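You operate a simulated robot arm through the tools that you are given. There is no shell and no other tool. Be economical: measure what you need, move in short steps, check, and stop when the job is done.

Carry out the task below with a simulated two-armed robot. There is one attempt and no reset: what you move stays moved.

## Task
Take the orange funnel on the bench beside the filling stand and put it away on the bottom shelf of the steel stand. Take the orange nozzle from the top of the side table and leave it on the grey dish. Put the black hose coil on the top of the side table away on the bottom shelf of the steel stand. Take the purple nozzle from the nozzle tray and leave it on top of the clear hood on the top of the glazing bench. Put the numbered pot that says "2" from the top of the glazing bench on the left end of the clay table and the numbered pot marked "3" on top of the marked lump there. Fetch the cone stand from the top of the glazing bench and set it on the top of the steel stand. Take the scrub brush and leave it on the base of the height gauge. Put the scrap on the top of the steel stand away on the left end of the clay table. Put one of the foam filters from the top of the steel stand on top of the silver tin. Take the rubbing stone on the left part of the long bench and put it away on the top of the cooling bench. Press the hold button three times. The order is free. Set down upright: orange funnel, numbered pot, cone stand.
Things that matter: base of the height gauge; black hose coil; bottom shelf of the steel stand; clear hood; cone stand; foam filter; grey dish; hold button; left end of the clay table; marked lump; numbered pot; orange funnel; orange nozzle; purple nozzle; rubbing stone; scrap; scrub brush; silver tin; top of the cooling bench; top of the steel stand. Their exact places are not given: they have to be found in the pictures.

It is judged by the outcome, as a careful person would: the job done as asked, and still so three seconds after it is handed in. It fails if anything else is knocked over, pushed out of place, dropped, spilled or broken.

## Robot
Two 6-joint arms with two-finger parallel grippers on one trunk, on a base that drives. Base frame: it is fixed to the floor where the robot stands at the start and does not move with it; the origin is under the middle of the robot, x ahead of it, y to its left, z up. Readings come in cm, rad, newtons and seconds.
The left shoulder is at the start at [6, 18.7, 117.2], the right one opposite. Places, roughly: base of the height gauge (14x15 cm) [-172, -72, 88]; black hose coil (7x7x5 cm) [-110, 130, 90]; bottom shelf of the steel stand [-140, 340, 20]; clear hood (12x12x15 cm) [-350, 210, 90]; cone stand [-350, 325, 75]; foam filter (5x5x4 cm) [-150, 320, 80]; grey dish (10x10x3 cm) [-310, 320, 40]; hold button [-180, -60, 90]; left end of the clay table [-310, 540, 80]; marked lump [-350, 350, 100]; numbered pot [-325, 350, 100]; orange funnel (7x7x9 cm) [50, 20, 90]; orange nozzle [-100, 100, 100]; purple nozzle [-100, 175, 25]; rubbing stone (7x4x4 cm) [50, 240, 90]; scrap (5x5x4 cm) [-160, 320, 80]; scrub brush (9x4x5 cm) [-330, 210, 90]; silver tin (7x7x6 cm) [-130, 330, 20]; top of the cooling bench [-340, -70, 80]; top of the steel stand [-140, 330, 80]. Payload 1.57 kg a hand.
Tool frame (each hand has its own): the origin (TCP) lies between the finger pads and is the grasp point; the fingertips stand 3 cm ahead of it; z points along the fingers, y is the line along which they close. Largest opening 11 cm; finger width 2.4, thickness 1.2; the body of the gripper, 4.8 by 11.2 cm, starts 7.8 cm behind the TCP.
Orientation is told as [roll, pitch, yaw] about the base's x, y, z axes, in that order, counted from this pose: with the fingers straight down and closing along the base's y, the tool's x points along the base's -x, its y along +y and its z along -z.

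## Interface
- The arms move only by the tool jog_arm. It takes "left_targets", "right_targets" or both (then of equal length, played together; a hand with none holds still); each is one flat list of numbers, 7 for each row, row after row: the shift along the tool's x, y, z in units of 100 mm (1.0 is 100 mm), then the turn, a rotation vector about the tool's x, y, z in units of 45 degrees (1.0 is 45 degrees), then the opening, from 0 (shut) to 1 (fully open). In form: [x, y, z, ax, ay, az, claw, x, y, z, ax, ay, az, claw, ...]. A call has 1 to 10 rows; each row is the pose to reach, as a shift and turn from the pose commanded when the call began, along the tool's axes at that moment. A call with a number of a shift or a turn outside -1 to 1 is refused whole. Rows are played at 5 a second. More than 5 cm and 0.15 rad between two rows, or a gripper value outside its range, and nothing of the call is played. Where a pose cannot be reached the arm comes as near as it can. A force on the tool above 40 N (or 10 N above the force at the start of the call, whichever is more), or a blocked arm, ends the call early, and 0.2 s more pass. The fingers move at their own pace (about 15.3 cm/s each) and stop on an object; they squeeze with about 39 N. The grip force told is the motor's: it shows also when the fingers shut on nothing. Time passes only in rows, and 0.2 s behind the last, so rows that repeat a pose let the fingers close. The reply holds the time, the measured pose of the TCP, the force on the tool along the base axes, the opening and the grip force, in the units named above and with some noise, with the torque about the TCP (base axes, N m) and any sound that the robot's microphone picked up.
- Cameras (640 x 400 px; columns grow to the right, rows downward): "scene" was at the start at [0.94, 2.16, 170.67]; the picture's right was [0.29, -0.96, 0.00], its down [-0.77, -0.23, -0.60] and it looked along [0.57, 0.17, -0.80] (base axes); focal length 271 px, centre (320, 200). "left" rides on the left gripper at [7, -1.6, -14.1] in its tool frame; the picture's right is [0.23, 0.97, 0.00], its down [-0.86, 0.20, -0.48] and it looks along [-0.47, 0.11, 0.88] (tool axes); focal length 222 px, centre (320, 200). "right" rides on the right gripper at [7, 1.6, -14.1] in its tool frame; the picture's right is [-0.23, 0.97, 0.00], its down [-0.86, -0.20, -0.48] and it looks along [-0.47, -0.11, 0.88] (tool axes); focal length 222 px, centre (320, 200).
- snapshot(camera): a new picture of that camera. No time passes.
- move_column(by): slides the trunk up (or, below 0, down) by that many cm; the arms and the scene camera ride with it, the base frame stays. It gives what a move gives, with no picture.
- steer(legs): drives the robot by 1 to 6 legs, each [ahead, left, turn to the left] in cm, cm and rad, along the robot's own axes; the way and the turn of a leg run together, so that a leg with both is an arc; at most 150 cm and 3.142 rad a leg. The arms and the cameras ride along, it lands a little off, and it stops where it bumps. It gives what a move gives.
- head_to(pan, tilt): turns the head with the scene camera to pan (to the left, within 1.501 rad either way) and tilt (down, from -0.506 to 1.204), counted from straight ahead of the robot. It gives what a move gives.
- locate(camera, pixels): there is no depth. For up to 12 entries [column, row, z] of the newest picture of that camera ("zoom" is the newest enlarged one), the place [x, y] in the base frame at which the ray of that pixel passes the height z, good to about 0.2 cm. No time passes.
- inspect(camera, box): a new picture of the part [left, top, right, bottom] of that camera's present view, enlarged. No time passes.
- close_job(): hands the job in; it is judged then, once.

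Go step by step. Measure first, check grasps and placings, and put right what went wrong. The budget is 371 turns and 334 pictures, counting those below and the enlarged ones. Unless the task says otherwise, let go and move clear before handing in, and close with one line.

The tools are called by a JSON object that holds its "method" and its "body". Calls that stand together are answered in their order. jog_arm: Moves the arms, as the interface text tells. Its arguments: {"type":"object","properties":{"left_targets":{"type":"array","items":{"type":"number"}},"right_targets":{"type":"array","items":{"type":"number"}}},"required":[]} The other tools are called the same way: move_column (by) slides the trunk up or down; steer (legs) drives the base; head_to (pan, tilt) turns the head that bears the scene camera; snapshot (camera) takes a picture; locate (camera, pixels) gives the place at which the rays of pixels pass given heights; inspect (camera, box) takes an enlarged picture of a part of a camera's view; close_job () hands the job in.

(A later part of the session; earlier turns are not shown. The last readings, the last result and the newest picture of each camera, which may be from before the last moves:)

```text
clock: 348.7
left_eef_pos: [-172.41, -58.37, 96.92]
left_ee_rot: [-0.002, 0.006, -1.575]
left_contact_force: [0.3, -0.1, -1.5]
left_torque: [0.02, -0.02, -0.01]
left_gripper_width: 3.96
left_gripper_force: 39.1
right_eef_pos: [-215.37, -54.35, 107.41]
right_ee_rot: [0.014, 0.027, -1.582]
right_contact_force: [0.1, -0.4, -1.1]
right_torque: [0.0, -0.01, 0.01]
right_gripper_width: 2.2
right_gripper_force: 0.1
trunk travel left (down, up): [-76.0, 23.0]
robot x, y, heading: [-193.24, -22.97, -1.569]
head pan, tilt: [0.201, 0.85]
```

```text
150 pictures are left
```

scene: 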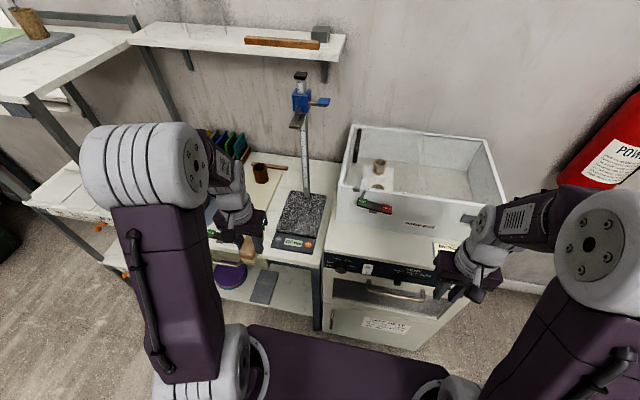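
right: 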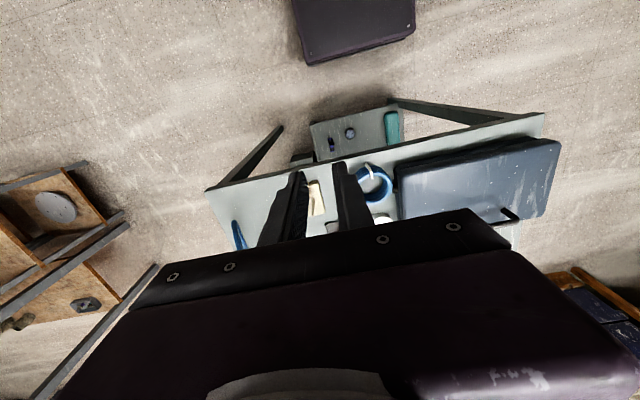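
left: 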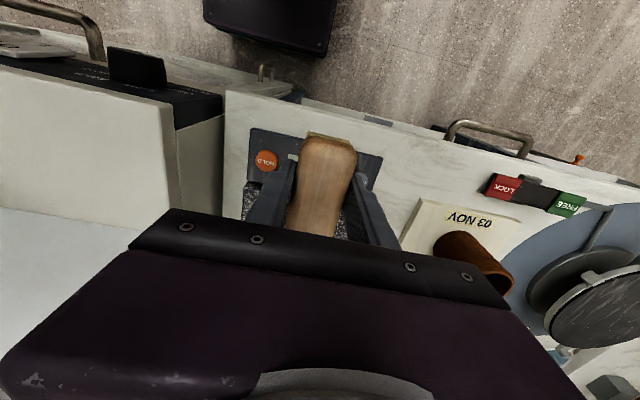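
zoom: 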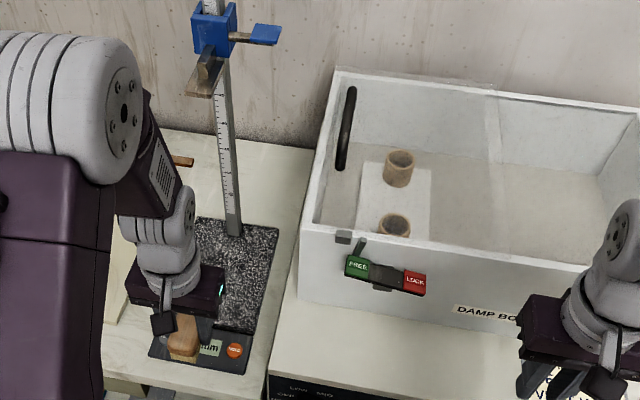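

{"method": "locate", "body": {"camera": "left", "pixels": [[266, 161, 84], [266, 161, 86], [266, 161, 88], [266, 161, 90]]}}

{"method": "locate", "body": {"camera": "zoom", "pixels": [[235, 351, 84], [235, 351, 86], [235, 351, 88], [235, 351, 90], [260, 328, 86], [279, 230, 86], [185, 222, 86], [190, 90, 125], [245, 372, 86]]}}

```text
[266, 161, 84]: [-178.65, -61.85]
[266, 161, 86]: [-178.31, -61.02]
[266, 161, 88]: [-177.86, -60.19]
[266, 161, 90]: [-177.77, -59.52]
```

```text
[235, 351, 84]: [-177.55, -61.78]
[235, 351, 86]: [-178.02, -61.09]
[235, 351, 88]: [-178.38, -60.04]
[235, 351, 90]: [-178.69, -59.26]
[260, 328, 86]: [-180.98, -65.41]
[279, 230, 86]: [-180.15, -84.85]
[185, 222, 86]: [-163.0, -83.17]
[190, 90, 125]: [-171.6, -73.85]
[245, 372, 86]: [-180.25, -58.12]
```

Button HOLD at about (-178.2, -60.6, 87). Lower 2 cm and slide the brush in to y≈-69.5.

{"method": "jog_arm", "body": {"left_targets": [0, 0, 0.2, 0, 0, 0, 0.2, -0.4, 0, 0.2, 0, 0, 0, 0.2, -0.8, 0, 0.2, 0, 0, 0, 0.2, -1, 0, 0.2, 0, 0, 0, 0.2]}}

{"method": "snapshot", "body": {"camera": "left"}}

{"method": "inspect", "body": {"camera": "scene", "box": [240, 110, 440, 300]}}

```text
clock: 349.7
left_eef_pos: [-172.35, -68.37, 95.08]
left_ee_rot: [0.0, 0.005, -1.575]
left_contact_force: [-0.5, -0.8, 0.2]
left_torque: [0.04, 0.0, 0.0]
left_gripper_width: 3.93
left_gripper_force: 39.4
right_eef_pos: [-215.46, -54.4, 107.22]
right_ee_rot: [0.016, 0.027, -1.582]
right_contact_force: [0.1, 0.9, -1.4]
right_torque: [-0.01, -0.04, -0.02]
right_gripper_width: 2.2
right_gripper_force: 0.0
trunk travel left (down, up): [-76.0, 23.0]
robot x, y, heading: [-193.38, -22.44, -1.569]
head pan, tilt: [0.201, 0.85]
```

```text
149 pictures are left
```

left: 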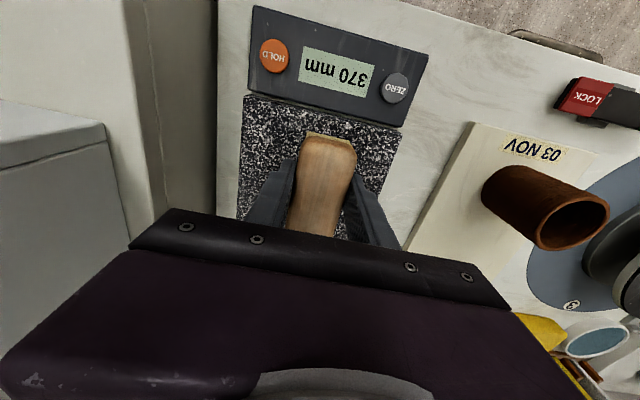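

```text
2.11 times, centred on (340, 205) of scene
```

zoom: 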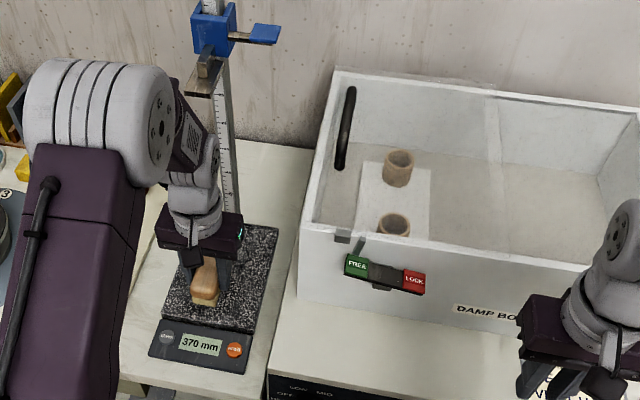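

Brush is fully over the granite. Lower to contact.

{"method": "jog_arm", "body": {"left_targets": [0, 0, 0.1, 0, 0, 0, 0.2, 0, 0, 0.2, 0, 0, 0, 0.2, 0, 0, 0.28, 0, 0, 0, 0.2, 0, 0, 0.34, 0, 0, 0, 0.2, 0, 0, 0.34, 0, 0, 0, 0.2]}}

{"method": "jog_arm", "body": {"left_targets": [0, 0, 0.03, 0, 0, 0, 0.2, 0, 0, 0.06, 0, 0, 0, 0.2, 0, 0, 0.06, 0, 0, 0, 0.2]}}

```text
clock: 350.9
left_eef_pos: [-172.36, -68.14, 91.36]
left_ee_rot: [0.0, 0.006, -1.576]
left_contact_force: [0.9, 2.8, 10.0]
left_torque: [0.17, -0.03, 0.0]
left_gripper_width: 3.98
left_gripper_force: 34.3
right_eef_pos: [-215.41, -54.44, 107.21]
right_ee_rot: [0.015, 0.027, -1.58]
right_contact_force: [0.2, 0.4, -0.1]
right_torque: [0.01, 0.01, -0.04]
right_gripper_width: 2.16
right_gripper_force: 0.0
trunk travel left (down, up): [-76.0, 23.0]
robot x, y, heading: [-193.59, -22.89, -1.576]
head pan, tilt: [0.201, 0.85]
```

```text
clock: 351.7
left_eef_pos: [-172.3, -68.12, 91.12]
left_ee_rot: [0.002, -0.004, -1.573]
left_contact_force: [1.4, -2.8, 34.4]
left_torque: [-0.21, 0.02, -0.01]
left_gripper_width: 3.91
left_gripper_force: 38.6
right_eef_pos: [-215.56, -54.11, 107.43]
right_ee_rot: [0.018, 0.024, -1.583]
right_contact_force: [-0.8, -0.7, 0.3]
right_torque: [0.01, 0.01, 0.04]
right_gripper_width: 2.23
right_gripper_force: 0.0
trunk travel left (down, up): [-76.0, 23.0]
robot x, y, heading: [-193.5, -22.17, -1.577]
head pan, tilt: [0.201, 0.85]
```

Contact at TCP z≈91.3 (plate z≈87.3). Release, rise a little, and slide out toward the front.

{"method": "jog_arm", "body": {"left_targets": [0, 0, -0.04, 0, 0, 0, 0.2, 0, 0, -0.04, 0, 0, 0, 0.5, 0, 0, -0.04, 0, 0, 0, 0.5, 0, 0, -0.4, 0, 0, 0, 0.5, 0.4, 0, -0.5, 0, 0, 0, 0.5, 0.8, 0, -0.6, 0, 0, 0, 0.4]}}

{"method": "jog_arm", "body": {"left_targets": [0.4, 0, 0, 0, 0, 0, 0.3, 0.8, 0, -0.4, 0, 0, 0, 0, 0.8, 0, -0.4, 0, 0, 0, 0]}}

{"method": "snapshot", "body": {"camera": "left"}}

{"method": "inspect", "body": {"camera": "scene", "box": [240, 110, 440, 300]}}

```text
clock: 353.1
left_eef_pos: [-172.25, -60.06, 96.75]
left_ee_rot: [0.0, 0.001, -1.576]
left_contact_force: [0.5, 0.1, -0.4]
left_torque: [-0.03, 0.02, 0.01]
left_gripper_width: 4.4
left_gripper_force: 0.1
right_eef_pos: [-215.5, -54.22, 107.36]
right_ee_rot: [0.015, 0.027, -1.582]
right_contact_force: [0.1, -0.1, -0.1]
right_torque: [0.0, -0.02, -0.04]
right_gripper_width: 2.2
right_gripper_force: 0.1
trunk travel left (down, up): [-76.0, 23.0]
robot x, y, heading: [-193.29, -22.48, -1.576]
head pan, tilt: [0.201, 0.85]
```

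```text
refused: row 2 steps farther than a row can; nothing moved
```

```text
147 pictures are left
```

left: 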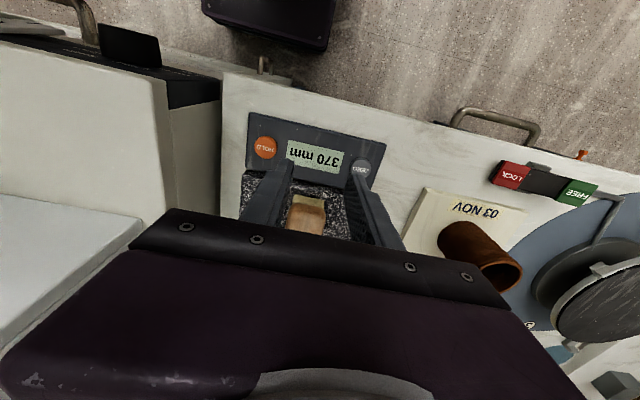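

```text
2.11 times, centred on (340, 205) of scene
```

zoom: 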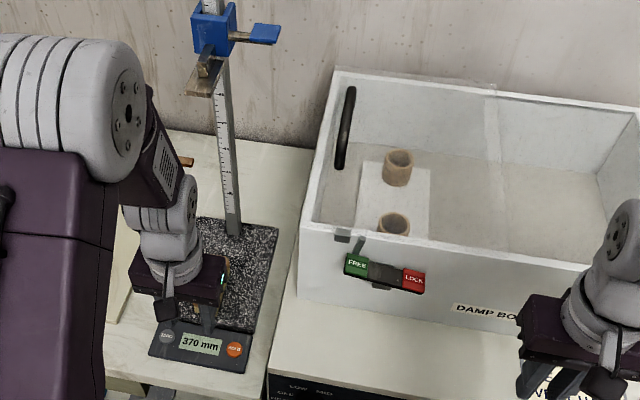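

Brush lies on the plate. Now the HOLD button: close the fingers, check the damp box's front-left corner clearance and the button precisely.

{"method": "locate", "body": {"camera": "zoom", "pixels": [[300, 298, 88], [304, 232, 104], [235, 350, 87.5], [226, 350, 87.5], [243, 350, 87.5]]}}

{"method": "locate", "body": {"camera": "left", "pixels": [[265, 147, 87.5], [265, 147, 88.5], [254, 147, 88], [276, 147, 88]]}}

{"method": "jog_arm", "body": {"left_targets": [0, -0.3, 0, 0, 0, 0, 0.1, 0, -0.58, 0, 0, 0, 0, 0, 0, -0.58, 0, 0, 0, 0, 0]}}

{"method": "snapshot", "body": {"camera": "left"}}

{"method": "snapshot", "body": {"camera": "scene"}}

```text
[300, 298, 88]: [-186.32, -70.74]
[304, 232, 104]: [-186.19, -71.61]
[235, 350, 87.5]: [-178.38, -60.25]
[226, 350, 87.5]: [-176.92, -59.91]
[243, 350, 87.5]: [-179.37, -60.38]
```

```text
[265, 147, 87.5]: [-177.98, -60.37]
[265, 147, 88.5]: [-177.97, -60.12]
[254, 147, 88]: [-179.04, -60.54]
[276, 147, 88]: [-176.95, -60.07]
```

```text
clock: 353.9
left_eef_pos: [-177.64, -60.19, 96.61]
left_ee_rot: [-0.003, 0.0, -1.574]
left_contact_force: [0.5, -0.1, 0.6]
left_torque: [0.05, -0.01, 0.01]
left_gripper_width: 0.0
left_gripper_force: 20.8
right_eef_pos: [-215.38, -54.36, 107.36]
right_ee_rot: [0.015, 0.028, -1.583]
right_contact_force: [0.0, 0.5, 0.3]
right_torque: [0.0, 0.0, 0.01]
right_gripper_width: 2.22
right_gripper_force: 0.1
trunk travel left (down, up): [-76.0, 23.0]
robot x, y, heading: [-193.4, -22.53, -1.57]
head pan, tilt: [0.201, 0.85]
```

```text
145 pictures are left
```

left: 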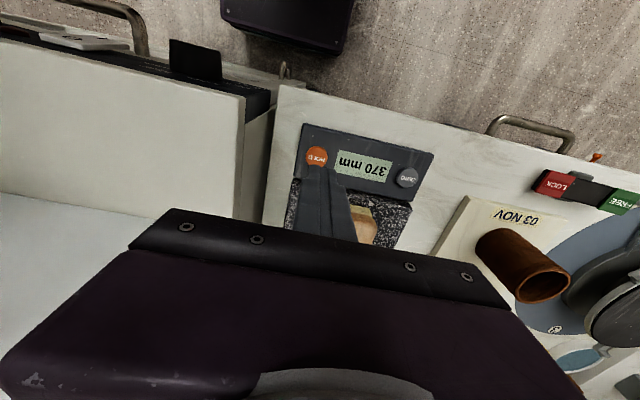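

```text
144 pictures are left
```

scene: 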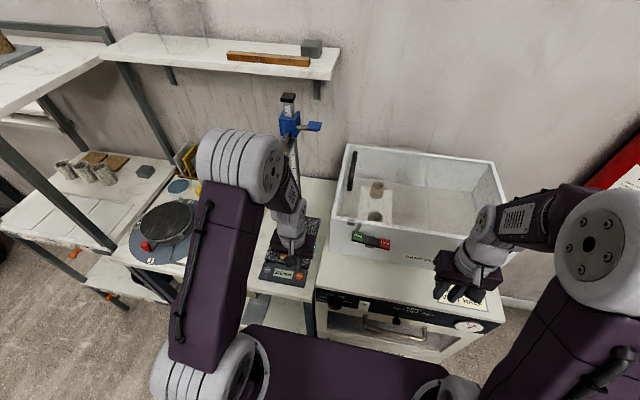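

Nearly over it. Shift 0.4 cm and approach to just above the button.

{"method": "jog_arm", "body": {"left_targets": [-0.01, -0.04, 0.2, 0, 0, 0, 0, -0.01, -0.04, 0.4, 0, 0, 0, 0, -0.01, -0.04, 0.4, 0, 0, 0, 0]}}

{"method": "inspect", "body": {"camera": "left", "box": [260, 100, 440, 240]}}

{"method": "inspect", "body": {"camera": "scene", "box": [230, 190, 350, 300]}}

```text
clock: 354.7
left_eef_pos: [-178.2, -60.12, 92.83]
left_ee_rot: [0.0, 0.0, -1.575]
left_contact_force: [-0.2, 0.4, -1.0]
left_torque: [-0.02, 0.0, 0.01]
left_gripper_width: 0.01
left_gripper_force: 20.9
right_eef_pos: [-215.41, -54.33, 107.29]
right_ee_rot: [0.015, 0.026, -1.584]
right_contact_force: [0.2, 0.0, -0.9]
right_torque: [-0.05, 0.01, 0.02]
right_gripper_width: 2.21
right_gripper_force: 0.1
trunk travel left (down, up): [-76.0, 23.0]
robot x, y, heading: [-193.32, -22.51, -1.578]
head pan, tilt: [0.201, 0.85]
```

```text
2.86 times, centred on (350, 170) of left
```

zoom: 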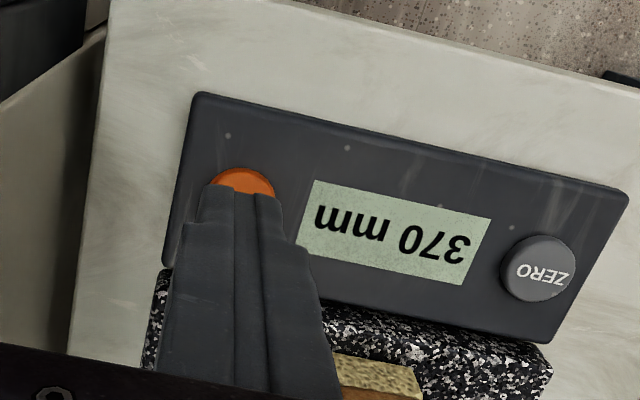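

```text
3.64 times, centred on (290, 245) of scene
```

zoom: 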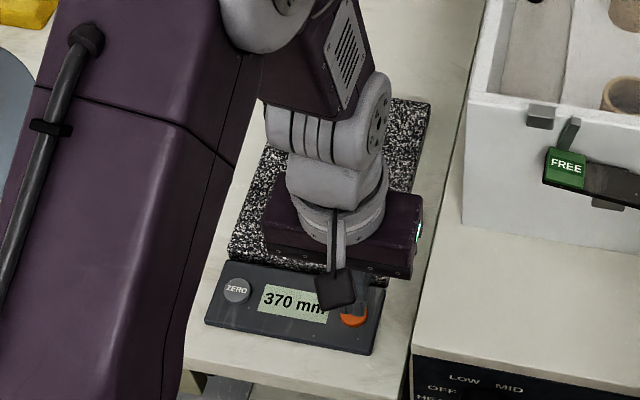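

The closed tips line up with the orange HOLD button. Press slowly and watch the force.

{"method": "jog_arm", "body": {"left_targets": [0, 0, 0.08, 0, 0, 0, 0, 0, 0, 0.14, 0, 0, 0, 0, 0, 0, 0.18, 0, 0, 0, 0]}}

```text
clock: 355.5
left_eef_pos: [-178.37, -60.13, 91.05]
left_ee_rot: [0.001, 0.0, -1.574]
left_contact_force: [0.5, 0.3, -1.1]
left_torque: [-0.01, 0.02, 0.04]
left_gripper_width: 0.0
left_gripper_force: 21.6
right_eef_pos: [-215.5, -54.35, 107.39]
right_ee_rot: [0.015, 0.028, -1.585]
right_contact_force: [-0.6, -0.2, -0.6]
right_torque: [0.03, -0.02, 0.01]
right_gripper_width: 2.2
right_gripper_force: 0.0
trunk travel left (down, up): [-76.0, 23.0]
robot x, y, heading: [-193.84, -22.59, -1.576]
head pan, tilt: [0.201, 0.85]
```

{"method": "jog_arm", "body": {"left_targets": [0, 0, 0.03, 0, 0, 0, 0, 0, 0, 0.06, 0, 0, 0, 0]}}

{"method": "inspect", "body": {"camera": "left", "box": [260, 100, 440, 240]}}

```text
clock: 356.1
left_eef_pos: [-178.49, -60.17, 90.41]
left_ee_rot: [0.0, 0.002, -1.574]
left_contact_force: [1.6, -0.2, 2.1]
left_torque: [-0.03, -0.05, -0.02]
left_gripper_width: 0.01
left_gripper_force: 21.4
right_eef_pos: [-215.47, -54.37, 107.31]
right_ee_rot: [0.016, 0.026, -1.581]
right_contact_force: [-0.3, 0.3, -0.7]
right_torque: [-0.02, 0.03, 0.01]
right_gripper_width: 2.19
right_gripper_force: 0.0
trunk travel left (down, up): [-76.0, 23.0]
robot x, y, heading: [-193.85, -22.42, -1.572]
head pan, tilt: [0.201, 0.85]
heard: click
```

```text
2.86 times, centred on (350, 170) of left
```

zoom: 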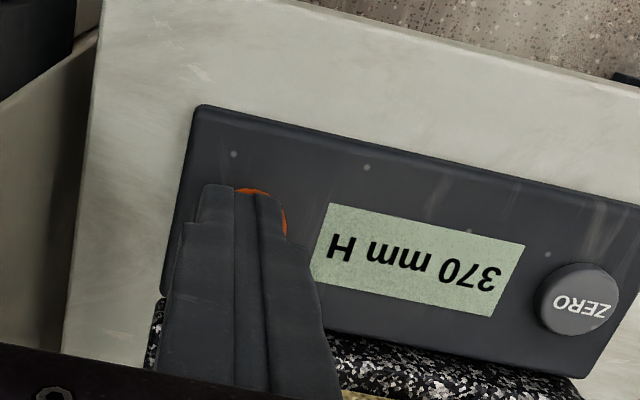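

A click, and the display shows "370 mm H": press one. Rise 1.2 cm fully and press again.

{"method": "jog_arm", "body": {"left_targets": [0, 0, -0.06, 0, 0, 0, 0, 0, 0, -0.13, 0, 0, 0, 0, 0, 0, -0.13, 0, 0, 0, 0]}}

{"method": "jog_arm", "body": {"left_targets": [0, 0, 0.06, 0, 0, 0, 0, 0, 0, 0.1, 0, 0, 0, 0, 0, 0, 0.13, 0, 0, 0, 0]}}

{"method": "inspect", "body": {"camera": "left", "box": [260, 100, 440, 240]}}

```text
clock: 356.9
left_eef_pos: [-178.4, -60.34, 91.59]
left_ee_rot: [0.001, 0.003, -1.575]
left_contact_force: [0.4, 0.0, -0.4]
left_torque: [0.0, -0.01, 0.0]
left_gripper_width: 0.01
left_gripper_force: 21.2
right_eef_pos: [-215.43, -54.36, 107.34]
right_ee_rot: [0.016, 0.027, -1.583]
right_contact_force: [-0.3, -0.6, 0.2]
right_torque: [-0.01, -0.01, -0.01]
right_gripper_width: 2.22
right_gripper_force: 0.0
trunk travel left (down, up): [-76.0, 23.0]
robot x, y, heading: [-193.38, -22.8, -1.575]
head pan, tilt: [0.201, 0.85]
```

```text
clock: 357.7
left_eef_pos: [-178.5, -60.26, 90.3]
left_ee_rot: [-0.001, 0.002, -1.574]
left_contact_force: [-0.6, -0.3, 2.6]
left_torque: [-0.03, 0.01, -0.02]
left_gripper_width: 0.0
left_gripper_force: 20.9
right_eef_pos: [-215.46, -54.35, 107.3]
right_ee_rot: [0.017, 0.026, -1.583]
right_contact_force: [0.6, -1.2, -0.2]
right_torque: [0.02, -0.04, 0.03]
right_gripper_width: 2.19
right_gripper_force: 0.1
trunk travel left (down, up): [-76.0, 23.0]
robot x, y, heading: [-193.29, -22.8, -1.573]
head pan, tilt: [0.201, 0.85]
heard: click
```

```text
2.86 times, centred on (350, 170) of left
```

zoom: 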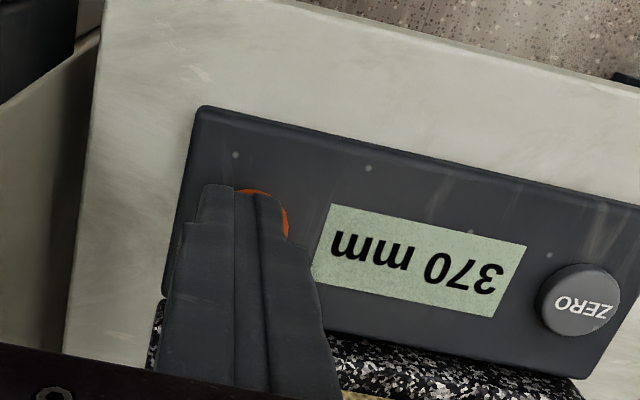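

Second click registered ("H" gone). Third press.

{"method": "jog_arm", "body": {"left_targets": [0, 0, -0.06, 0, 0, 0, 0, 0, 0, -0.13, 0, 0, 0, 0, 0, 0, -0.13, 0, 0, 0, 0]}}

{"method": "jog_arm", "body": {"left_targets": [0, 0, 0.06, 0, 0, 0, 0, 0, 0, 0.1, 0, 0, 0, 0, 0, 0, 0.13, 0, 0, 0, 0]}}

{"method": "jog_arm", "body": {"left_targets": [0, 0, -0.3, 0, 0, 0, 0, 0.3, 0, -0.6, 0, 0, 0, 0, 0.7, 0, -0.8, 0, 0, 0, 0]}}

{"method": "snapshot", "body": {"camera": "left"}}

{"method": "inspect", "body": {"camera": "scene", "box": [230, 150, 350, 300]}}

```text
clock: 358.5
left_eef_pos: [-178.52, -60.19, 91.75]
left_ee_rot: [-0.001, 0.004, -1.572]
left_contact_force: [0.0, -0.1, -0.1]
left_torque: [0.0, -0.01, 0.01]
left_gripper_width: 0.01
left_gripper_force: 21.4
right_eef_pos: [-215.47, -54.4, 107.31]
right_ee_rot: [0.016, 0.026, -1.583]
right_contact_force: [-0.3, 0.4, -0.2]
right_torque: [0.05, -0.02, 0.03]
right_gripper_width: 2.18
right_gripper_force: 0.1
trunk travel left (down, up): [-76.0, 23.0]
robot x, y, heading: [-193.51, -22.56, -1.573]
head pan, tilt: [0.201, 0.85]
```

```text
clock: 359.3
left_eef_pos: [-178.38, -60.26, 90.35]
left_ee_rot: [-0.001, 0.003, -1.575]
left_contact_force: [-0.4, 0.3, 2.2]
left_torque: [0.06, -0.01, 0.03]
left_gripper_width: 0.0
left_gripper_force: 21.5
right_eef_pos: [-215.47, -54.28, 107.41]
right_ee_rot: [0.016, 0.028, -1.582]
right_contact_force: [0.2, -0.3, -0.1]
right_torque: [-0.03, 0.03, 0.01]
right_gripper_width: 2.19
right_gripper_force: 0.1
trunk travel left (down, up): [-76.0, 23.0]
robot x, y, heading: [-193.59, -22.7, -1.573]
head pan, tilt: [0.201, 0.85]
heard: click
```

```text
clock: 360.1
left_eef_pos: [-178.57, -53.39, 98.29]
left_ee_rot: [0.001, 0.002, -1.573]
left_contact_force: [-0.3, -0.3, -0.6]
left_torque: [-0.06, -0.02, 0.03]
left_gripper_width: 0.01
left_gripper_force: 21.5
right_eef_pos: [-215.44, -54.16, 107.31]
right_ee_rot: [0.015, 0.025, -1.584]
right_contact_force: [-0.4, 0.4, -0.6]
right_torque: [-0.03, 0.01, -0.01]
right_gripper_width: 2.21
right_gripper_force: 0.0
trunk travel left (down, up): [-76.0, 23.0]
robot x, y, heading: [-193.12, -22.37, -1.576]
head pan, tilt: [0.201, 0.85]
```

```text
139 pictures are left
```

left: 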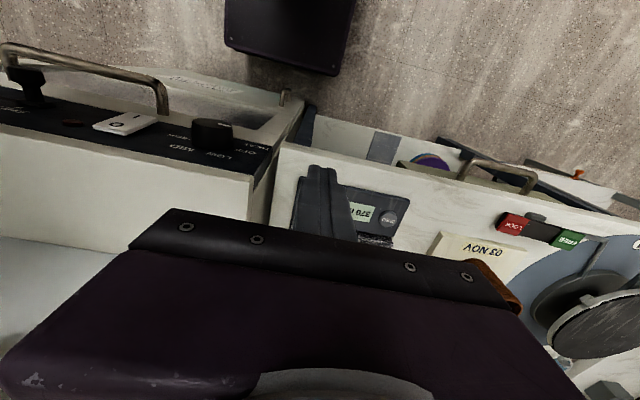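

```text
2.67 times, centred on (290, 225) of scene
```

zoom: 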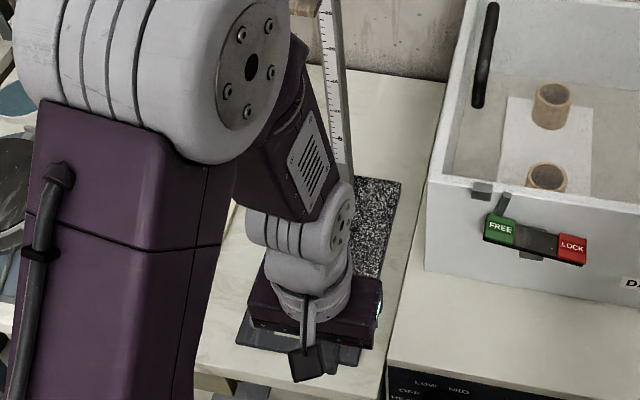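

Three clicks registered. Now back off and go round to the aisle side of the side table for the hose coil and the orange nozzle.

{"method": "jog_arm", "body": {"left_targets": [0.4, 0.2, -0.2, 0, 0, 0, 0, 0.8, 0.4, -0.5, 0, 0, 0, 0.2, 1, 0.4, -0.8, 0, 0, 0, 0.2]}}

{"method": "steer", "body": {"legs": [[-32, 0, 0], [0, 145, 0], [0, 0, -1.57]]}}

{"method": "head_to", "body": {"pan": -0.6, "tilt": 0.6}}

{"method": "snapshot", "body": {"camera": "scene"}}

```text
refused: row 2 steps farther than a row can; nothing moved
```

```text
clock: 373.0
left_eef_pos: [-76.15, -2.3, 98.18]
left_ee_rot: [0.0, 0.002, -3.08]
left_contact_force: [0.7, 0.1, 0.1]
left_torque: [0.03, 0.0, -0.03]
left_gripper_width: 0.0
left_gripper_force: 21.2
right_eef_pos: [-79.25, 34.34, 107.32]
right_ee_rot: [0.017, 0.026, -3.087]
right_contact_force: [0.6, 0.5, -0.4]
right_torque: [0.01, -0.02, 0.01]
right_gripper_width: 2.2
right_gripper_force: 0.0
trunk travel left (down, up): [-76.0, 23.0]
robot x, y, heading: [-46.16, 14.68, -3.08]
head pan, tilt: [0.201, 0.85]
```

```text
clock: 374.1
left_eef_pos: [-75.98, -2.52, 98.13]
left_ee_rot: [0.0, 0.001, -3.081]
left_contact_force: [0.5, -0.3, 0.6]
left_torque: [-0.05, 0.0, 0.0]
left_gripper_width: 0.02
left_gripper_force: 22.0
right_eef_pos: [-79.26, 34.4, 107.2]
right_ee_rot: [0.015, 0.027, -3.089]
right_contact_force: [0.1, -0.6, -0.3]
right_torque: [0.01, 0.0, 0.01]
right_gripper_width: 2.19
right_gripper_force: 0.0
trunk travel left (down, up): [-76.0, 23.0]
robot x, y, heading: [-46.09, 14.5, -3.086]
head pan, tilt: [-0.6, 0.6]
```

```text
137 pictures are left
```

scene: 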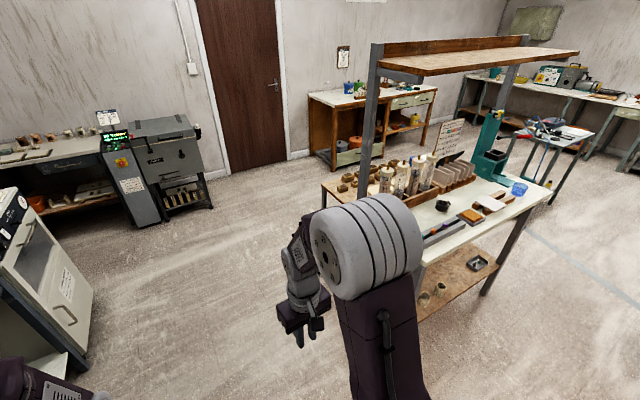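

{"method": "steer", "body": {"legs": [[0, -92, -0.06]]}}

{"method": "head_to", "body": {"pan": 0, "tilt": 0.75}}

{"method": "snapshot", "body": {"camera": "scene"}}

{"method": "inspect", "body": {"camera": "scene", "box": [200, 80, 480, 300]}}

```text
clock: 378.9
left_eef_pos: [-78.85, 90.82, 98.11]
left_ee_rot: [-0.001, 0.002, 3.113]
left_contact_force: [-0.2, 0.4, 0.4]
left_torque: [0.02, 0.03, -0.02]
left_gripper_width: 0.0
left_gripper_force: 21.2
right_eef_pos: [-78.73, 127.88, 107.24]
right_ee_rot: [0.015, 0.027, 3.106]
right_contact_force: [-0.2, -0.2, -0.8]
right_torque: [-0.03, -0.02, 0.0]
right_gripper_width: 2.17
right_gripper_force: 0.1
trunk travel left (down, up): [-76.0, 23.0]
robot x, y, heading: [-47.14, 105.08, 3.113]
head pan, tilt: [-0.6, 0.6]
```

```text
clock: 379.9
left_eef_pos: [-78.97, 90.86, 98.23]
left_ee_rot: [0.002, 0.003, 3.115]
left_contact_force: [0.1, 0.1, -0.3]
left_torque: [-0.01, -0.02, -0.01]
left_gripper_width: 0.0
left_gripper_force: 21.3
right_eef_pos: [-78.73, 127.79, 107.22]
right_ee_rot: [0.017, 0.027, 3.106]
right_contact_force: [-0.6, 0.3, -0.1]
right_torque: [0.0, -0.01, 0.02]
right_gripper_width: 2.21
right_gripper_force: 0.2
trunk travel left (down, up): [-76.0, 23.0]
robot x, y, heading: [-48.09, 105.36, 3.114]
head pan, tilt: [0.0, 0.75]
```

```text
136 pictures are left
```

scene: 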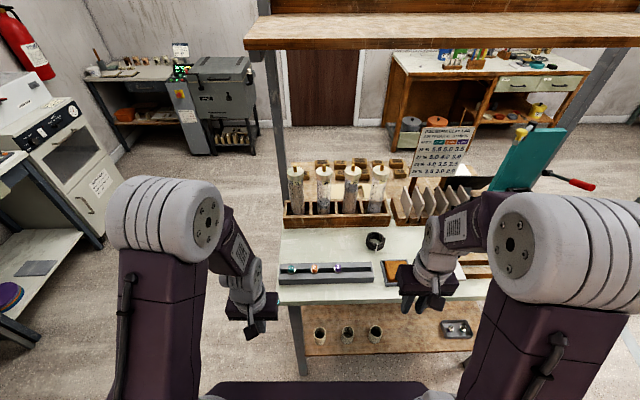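

```text
1.82 times, centred on (340, 190) of scene
```

zoom: 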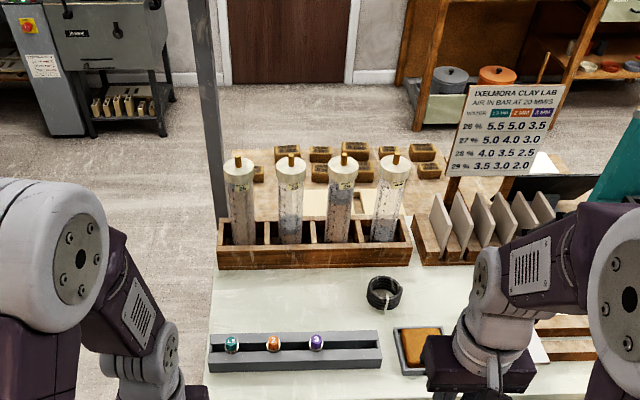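

{"method": "inspect", "body": {"camera": "scene", "box": [420, 300, 500, 360]}}

{"method": "inspect", "body": {"camera": "scene", "box": [265, 220, 425, 310]}}

{"method": "locate", "body": {"camera": "zoom", "pixels": [[196, 203, 90], [110, 193, 90], [280, 192, 90], [442, 85, 88], [442, 100, 86], [50, 230, 86], [455, 265, 86], [560, 180, 88]]}}

```text
6.67 times, centred on (460, 330) of scene
```

zoom: 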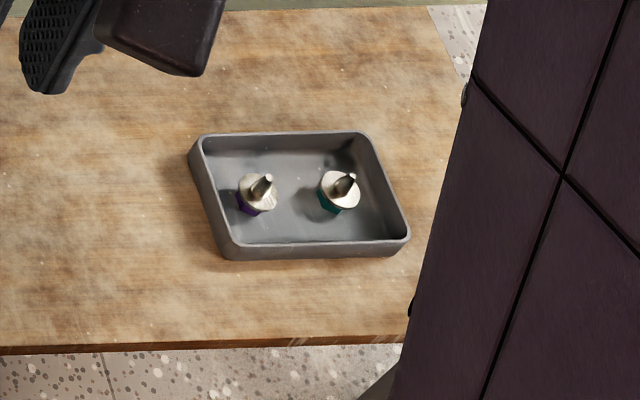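

```text
4.00 times, centred on (345, 265) of scene
```

zoom: 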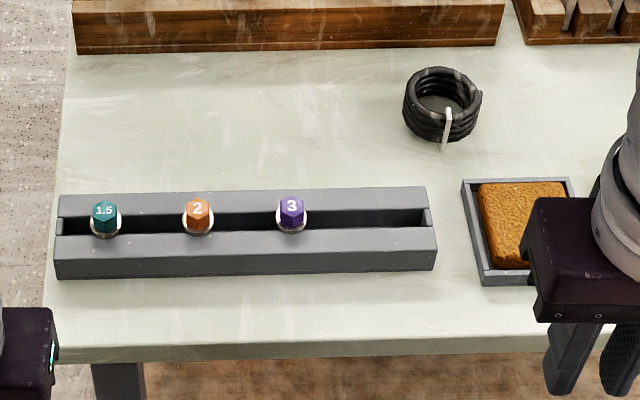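

```text
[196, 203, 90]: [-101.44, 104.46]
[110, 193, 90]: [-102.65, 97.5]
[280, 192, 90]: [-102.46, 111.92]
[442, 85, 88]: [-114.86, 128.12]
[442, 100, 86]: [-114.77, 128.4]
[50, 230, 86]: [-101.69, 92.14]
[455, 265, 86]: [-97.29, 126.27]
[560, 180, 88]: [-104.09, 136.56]
```

The purple nozzle is the left one in the grey tray on the lower shelf; the orange "2" nozzle is in the rack at ≈(-101.5,104.5), and the coil at ≈(-114.6,128.3). First the coil with the left hand.

{"method": "jog_arm", "body": {"left_targets": [0, 0, -0.4, 0, 0, 0, 0.5, 0, 0, -0.8, 0, 0, 0, 0.9]}}

{"method": "steer", "body": {"legs": [[0, -42, 0.028], [12, 0, 0]]}}

{"method": "head_to", "body": {"pan": 0.25, "tilt": 0.9}}

{"method": "snapshot", "body": {"camera": "scene"}}

{"method": "snapshot", "body": {"camera": "left"}}

```text
clock: 380.4
left_eef_pos: [-78.62, 90.78, 106.25]
left_ee_rot: [0.0, 0.002, 3.112]
left_contact_force: [0.6, -0.4, -0.1]
left_torque: [0.0, 0.03, -0.01]
left_gripper_width: 9.92
left_gripper_force: 0.1
right_eef_pos: [-78.71, 127.73, 107.41]
right_ee_rot: [0.016, 0.026, 3.105]
right_contact_force: [-0.2, -0.1, -0.2]
right_torque: [0.03, -0.01, 0.01]
right_gripper_width: 2.21
right_gripper_force: 0.0
trunk travel left (down, up): [-76.0, 23.0]
robot x, y, heading: [-47.73, 104.95, 3.111]
head pan, tilt: [0.0, 0.75]
```

```text
clock: 383.9
left_eef_pos: [-89.97, 132.67, 106.07]
left_ee_rot: [-0.001, 0.001, 3.129]
left_contact_force: [0.5, 0.0, 0.0]
left_torque: [-0.05, 0.02, 0.01]
left_gripper_width: 9.91
left_gripper_force: 0.1
right_eef_pos: [-90.69, 169.59, 107.28]
right_ee_rot: [0.015, 0.026, 3.122]
right_contact_force: [0.1, 0.5, 0.1]
right_torque: [0.02, 0.02, 0.0]
right_gripper_width: 2.18
right_gripper_force: 0.1
trunk travel left (down, up): [-76.0, 23.0]
robot x, y, heading: [-59.0, 147.3, 3.129]
head pan, tilt: [0.0, 0.75]
```

```text
clock: 384.7
left_eef_pos: [-90.17, 132.77, 106.16]
left_ee_rot: [0.001, 0.004, 3.128]
left_contact_force: [-0.1, 0.4, 0.7]
left_torque: [0.0, -0.01, 0.02]
left_gripper_width: 9.93
left_gripper_force: 0.1
right_eef_pos: [-90.78, 169.64, 107.25]
right_ee_rot: [0.017, 0.029, 3.121]
right_contact_force: [0.0, 0.4, 0.4]
right_torque: [0.01, 0.0, 0.01]
right_gripper_width: 2.21
right_gripper_force: 0.0
trunk travel left (down, up): [-76.0, 23.0]
robot x, y, heading: [-59.06, 147.3, 3.129]
head pan, tilt: [0.25, 0.901]
```

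```text
132 pictures are left
```

scene: 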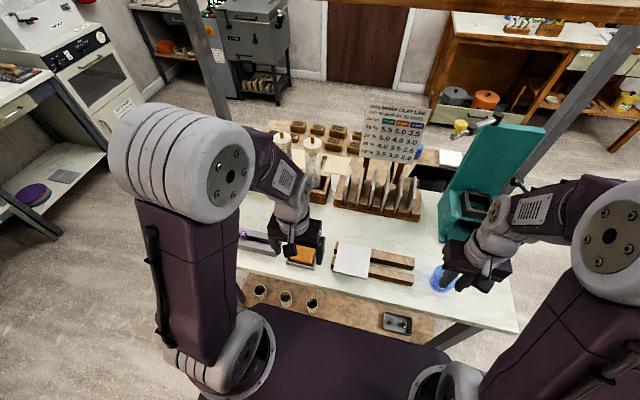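

```text
131 pictures are left
```

left: 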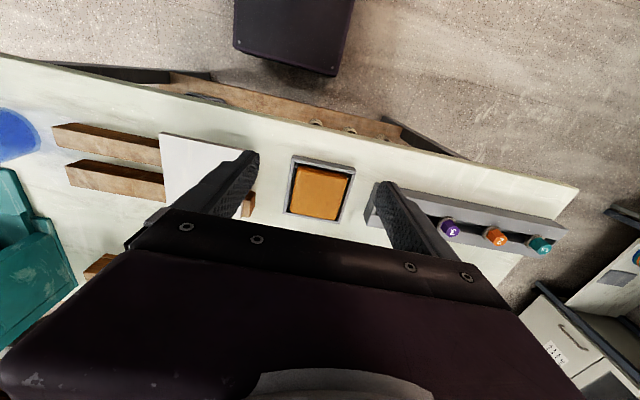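

{"method": "jog_arm", "body": {"left_targets": [-0.4, 0.1, 0, 0, 0, 0, 0.9, -0.8, 0.2, 0, 0, 0, 0, 0.9, -1, 0.3, 0, 0, 0, 0, 0.9]}}

{"method": "jog_arm", "body": {"left_targets": [-0.4, 0.05, 0, 0, 0, 0, 0.9, -0.8, 0.1, 0, 0, 0, 0, 0.9]}}

{"method": "snapshot", "body": {"camera": "left"}}

{"method": "inspect", "body": {"camera": "scene", "box": [200, 90, 440, 290]}}

```text
clock: 385.5
left_eef_pos: [-100.14, 129.93, 106.19]
left_ee_rot: [0.001, 0.001, 3.132]
left_contact_force: [0.1, -0.8, -0.4]
left_torque: [0.01, 0.0, 0.01]
left_gripper_width: 9.92
left_gripper_force: 0.1
right_eef_pos: [-90.7, 169.55, 107.34]
right_ee_rot: [0.017, 0.024, 3.123]
right_contact_force: [0.0, 0.4, 0.2]
right_torque: [0.02, 0.0, 0.01]
right_gripper_width: 2.18
right_gripper_force: 0.0
trunk travel left (down, up): [-76.0, 23.0]
robot x, y, heading: [-59.23, 147.27, 3.123]
head pan, tilt: [0.25, 0.901]
```

```text
clock: 386.1
left_eef_pos: [-108.63, 129.17, 105.9]
left_ee_rot: [0.0, 0.005, 3.129]
left_contact_force: [0.1, 0.6, 0.2]
left_torque: [0.02, 0.01, 0.0]
left_gripper_width: 9.89
left_gripper_force: 0.0
right_eef_pos: [-90.9, 169.69, 107.31]
right_ee_rot: [0.016, 0.029, 3.122]
right_contact_force: [0.1, 0.7, 0.0]
right_torque: [0.01, -0.03, 0.0]
right_gripper_width: 2.21
right_gripper_force: 0.0
trunk travel left (down, up): [-76.0, 23.0]
robot x, y, heading: [-59.12, 147.36, 3.128]
head pan, tilt: [0.25, 0.901]
```

```text
130 pictures are left
```

left: 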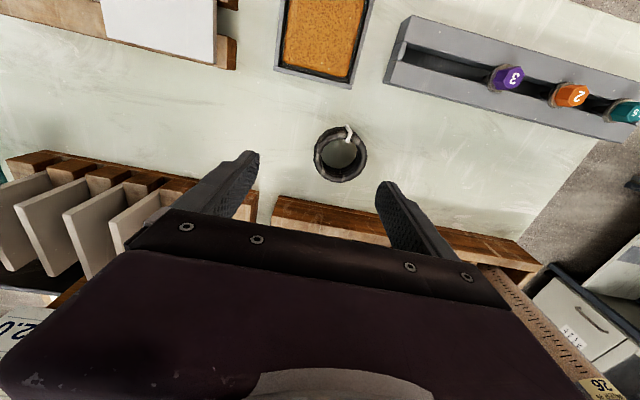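

```text
2.00 times, centred on (320, 190) of scene
```

zoom: 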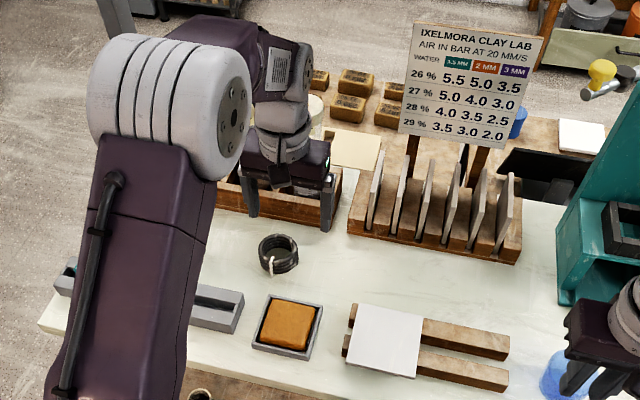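

{"method": "locate", "body": {"camera": "left", "pixels": [[341, 154, 88], [341, 154, 90], [314, 154, 89], [368, 154, 89], [341, 127, 89], [341, 182, 89], [290, 205, 90], [200, 190, 90]]}}

{"method": "locate", "body": {"camera": "zoom", "pixels": [[279, 253, 88], [279, 253, 90], [280, 275, 86], [385, 228, 90], [322, 215, 90], [371, 232, 86]]}}

```text
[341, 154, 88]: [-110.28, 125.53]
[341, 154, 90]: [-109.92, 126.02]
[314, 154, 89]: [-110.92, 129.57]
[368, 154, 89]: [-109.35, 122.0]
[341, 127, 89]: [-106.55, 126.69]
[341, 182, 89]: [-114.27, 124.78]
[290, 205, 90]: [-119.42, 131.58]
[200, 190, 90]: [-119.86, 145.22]
```

```text
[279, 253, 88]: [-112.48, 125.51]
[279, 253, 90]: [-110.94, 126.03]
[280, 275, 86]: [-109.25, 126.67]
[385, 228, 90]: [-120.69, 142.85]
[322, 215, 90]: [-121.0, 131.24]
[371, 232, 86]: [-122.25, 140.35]
```

Coil centre (-110.5,125.8), about 7.4 cm across. Align, descend and grip.

{"method": "jog_arm", "body": {"left_targets": [-0.1, 0.2, 0.1, 0, 0, 0, 0.9, -0.19, 0.34, 0.4, 0, 0, 0, 0.9, -0.19, 0.34, 0.8, 0, 0, 0, 0.9, -0.19, 0.34, 1, 0, 0, 0, 0.9]}}

{"method": "snapshot", "body": {"camera": "left"}}

{"method": "snapshot", "body": {"camera": "scene"}}

```text
clock: 387.1
left_eef_pos: [-110.14, 125.71, 95.92]
left_ee_rot: [0.001, 0.001, 3.13]
left_contact_force: [0.3, -0.8, 0.1]
left_torque: [0.0, 0.03, -0.02]
left_gripper_width: 9.92
left_gripper_force: 0.0
right_eef_pos: [-90.83, 169.53, 107.27]
right_ee_rot: [0.015, 0.03, 3.125]
right_contact_force: [0.3, 1.1, 0.0]
right_torque: [0.01, 0.0, 0.0]
right_gripper_width: 2.19
right_gripper_force: 0.0
trunk travel left (down, up): [-76.0, 23.0]
robot x, y, heading: [-59.28, 147.69, 3.13]
head pan, tilt: [0.25, 0.901]
```

```text
128 pictures are left
```

left: 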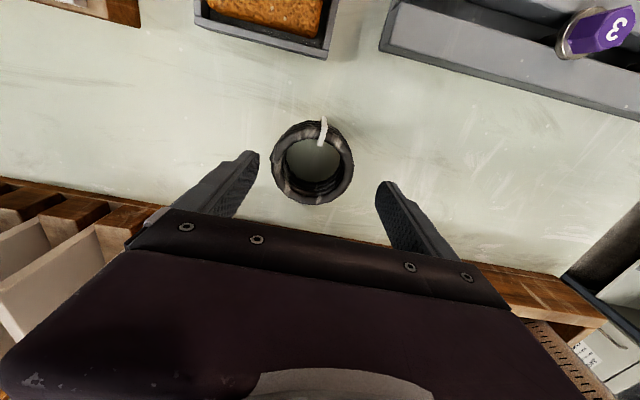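

```text
127 pictures are left
```

scene: 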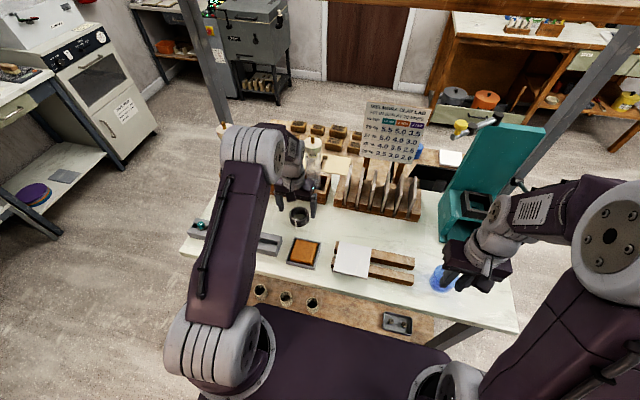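

{"method": "jog_arm", "body": {"left_targets": [0, -0.03, 0.3, 0, 0, 0, 0.9, 0, -0.03, 0.5, 0, 0, 0, 0.9, 0, -0.03, 0.58, 0, 0, 0, 0.9, 0, -0.03, 0.62, 0, 0, 0, 0.9]}}

{"method": "snapshot", "body": {"camera": "left"}}

```text
clock: 387.6
left_eef_pos: [-109.84, 126.04, 92.99]
left_ee_rot: [0.0, 0.003, 3.129]
left_contact_force: [9.5, 2.4, 23.2]
left_torque: [-1.33, -0.26, 0.45]
left_gripper_width: 9.89
left_gripper_force: 0.1
right_eef_pos: [-90.46, 169.59, 107.39]
right_ee_rot: [0.014, 0.026, 3.122]
right_contact_force: [0.1, -0.1, 0.3]
right_torque: [0.01, 0.0, -0.03]
right_gripper_width: 2.21
right_gripper_force: 0.0
trunk travel left (down, up): [-76.0, 23.0]
robot x, y, heading: [-59.47, 148.07, 3.13]
head pan, tilt: [0.25, 0.901]
stopped in row 2 (left hand): the force on the tool passed its limit (the readings are from after the stop); the commanded pose is now the measured one
```

```text
126 pictures are left
```

left: 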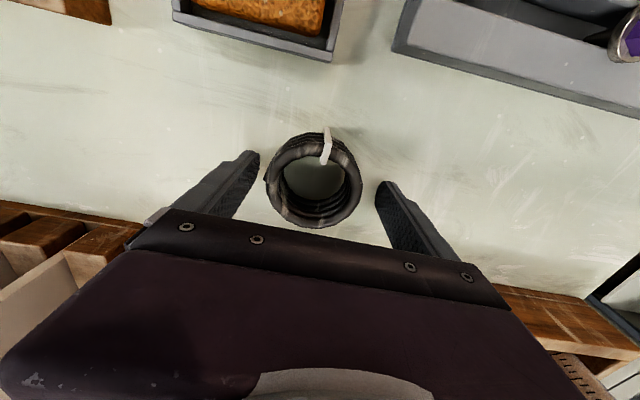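

The tips met the side-table top (z≈90; the two views also place the coil's middle at z≈92). Rise 3 mm and close on the coil.

{"method": "jog_arm", "body": {"left_targets": [0, 0, -0.04, 0, 0, 0, 0.9, 0, 0, -0.04, 0, 0, 0, 0.5, 0, 0, -0.04, 0, 0, 0, 0.5, 0, 0, -0.04, 0, 0, 0, 0.5]}}

{"method": "snapshot", "body": {"camera": "left"}}

```text
clock: 388.6
left_eef_pos: [-110.02, 125.83, 93.33]
left_ee_rot: [0.001, 0.004, 3.129]
left_contact_force: [0.2, 0.0, -0.2]
left_torque: [0.01, 0.0, 0.0]
left_gripper_width: 6.58
left_gripper_force: 38.9
right_eef_pos: [-90.82, 169.68, 107.28]
right_ee_rot: [0.017, 0.028, 3.123]
right_contact_force: [0.2, 0.2, 0.1]
right_torque: [0.01, -0.01, 0.01]
right_gripper_width: 2.18
right_gripper_force: 0.0
trunk travel left (down, up): [-76.0, 23.0]
robot x, y, heading: [-58.9, 147.17, 3.131]
head pan, tilt: [0.25, 0.901]
```

```text
125 pictures are left
```

left: 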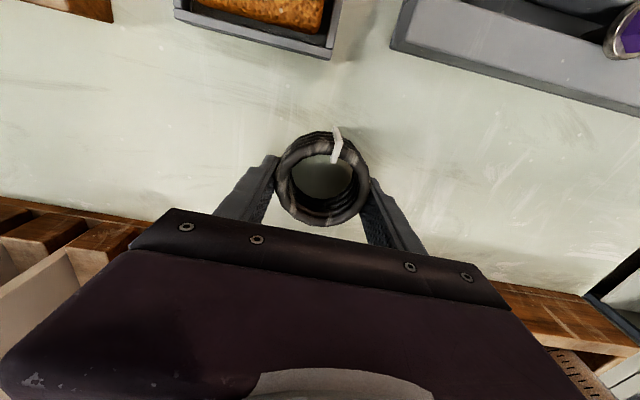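

Gripped at 6.6 cm. Lift and retract.

{"method": "jog_arm", "body": {"left_targets": [0, 0, -0.3, 0, 0, 0, 0.5, 0, 0, -0.7, 0, 0, 0, 0.5, 0.2, 0, -1, 0, 0, 0, 0.5]}}

{"method": "jog_arm", "body": {"left_targets": [0.4, 0, -0.2, 0, 0, 0, 0.5, 0.8, 0, -0.3, 0, 0, 0, 0.5, 1, 0.2, -0.4, 0, 0, 0, 0.5]}}

{"method": "jog_arm", "body": {"left_targets": [0.4, 0.1, 0, 0, 0, 0, 0.5, 0.8, 0.2, 0, 0, 0, 0, 0.5]}}

{"method": "snapshot", "body": {"camera": "left"}}

```text
clock: 389.4
left_eef_pos: [-107.92, 125.77, 103.33]
left_ee_rot: [-0.001, 0.003, 3.13]
left_contact_force: [-0.1, -0.1, 0.3]
left_torque: [0.04, 0.01, -0.01]
left_gripper_width: 6.54
left_gripper_force: 39.1
right_eef_pos: [-90.62, 169.65, 107.33]
right_ee_rot: [0.016, 0.027, 3.123]
right_contact_force: [0.5, -0.3, -0.5]
right_torque: [-0.02, 0.03, 0.01]
right_gripper_width: 2.19
right_gripper_force: 0.0
trunk travel left (down, up): [-76.0, 23.0]
robot x, y, heading: [-59.34, 147.32, 3.129]
head pan, tilt: [0.25, 0.901]
```

```text
clock: 390.2
left_eef_pos: [-98.18, 123.59, 107.16]
left_ee_rot: [-0.002, 0.004, 3.129]
left_contact_force: [-0.6, -0.2, -0.8]
left_torque: [0.02, -0.01, -0.01]
left_gripper_width: 6.54
left_gripper_force: 39.5
right_eef_pos: [-90.85, 169.6, 107.34]
right_ee_rot: [0.015, 0.027, 3.122]
right_contact_force: [-0.1, -0.1, 0.7]
right_torque: [-0.02, 0.02, -0.03]
right_gripper_width: 2.2
right_gripper_force: 0.0
trunk travel left (down, up): [-76.0, 23.0]
robot x, y, heading: [-58.96, 147.21, 3.131]
head pan, tilt: [0.25, 0.901]
```

```text
clock: 390.8
left_eef_pos: [-90.19, 121.43, 107.24]
left_ee_rot: [0.0, 0.001, 3.129]
left_contact_force: [-0.1, 0.0, -0.2]
left_torque: [0.02, 0.04, -0.03]
left_gripper_width: 6.58
left_gripper_force: 39.4
right_eef_pos: [-90.58, 169.52, 107.38]
right_ee_rot: [0.015, 0.025, 3.123]
right_contact_force: [0.4, -0.3, 0.5]
right_torque: [0.0, 0.04, -0.03]
right_gripper_width: 2.21
right_gripper_force: 0.1
trunk travel left (down, up): [-76.0, 23.0]
robot x, y, heading: [-59.17, 147.8, 3.129]
head pan, tilt: [0.25, 0.901]
```

```text
124 pictures are left
```

left: 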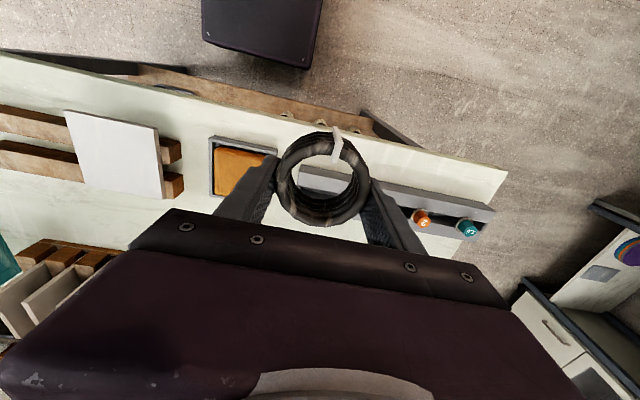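

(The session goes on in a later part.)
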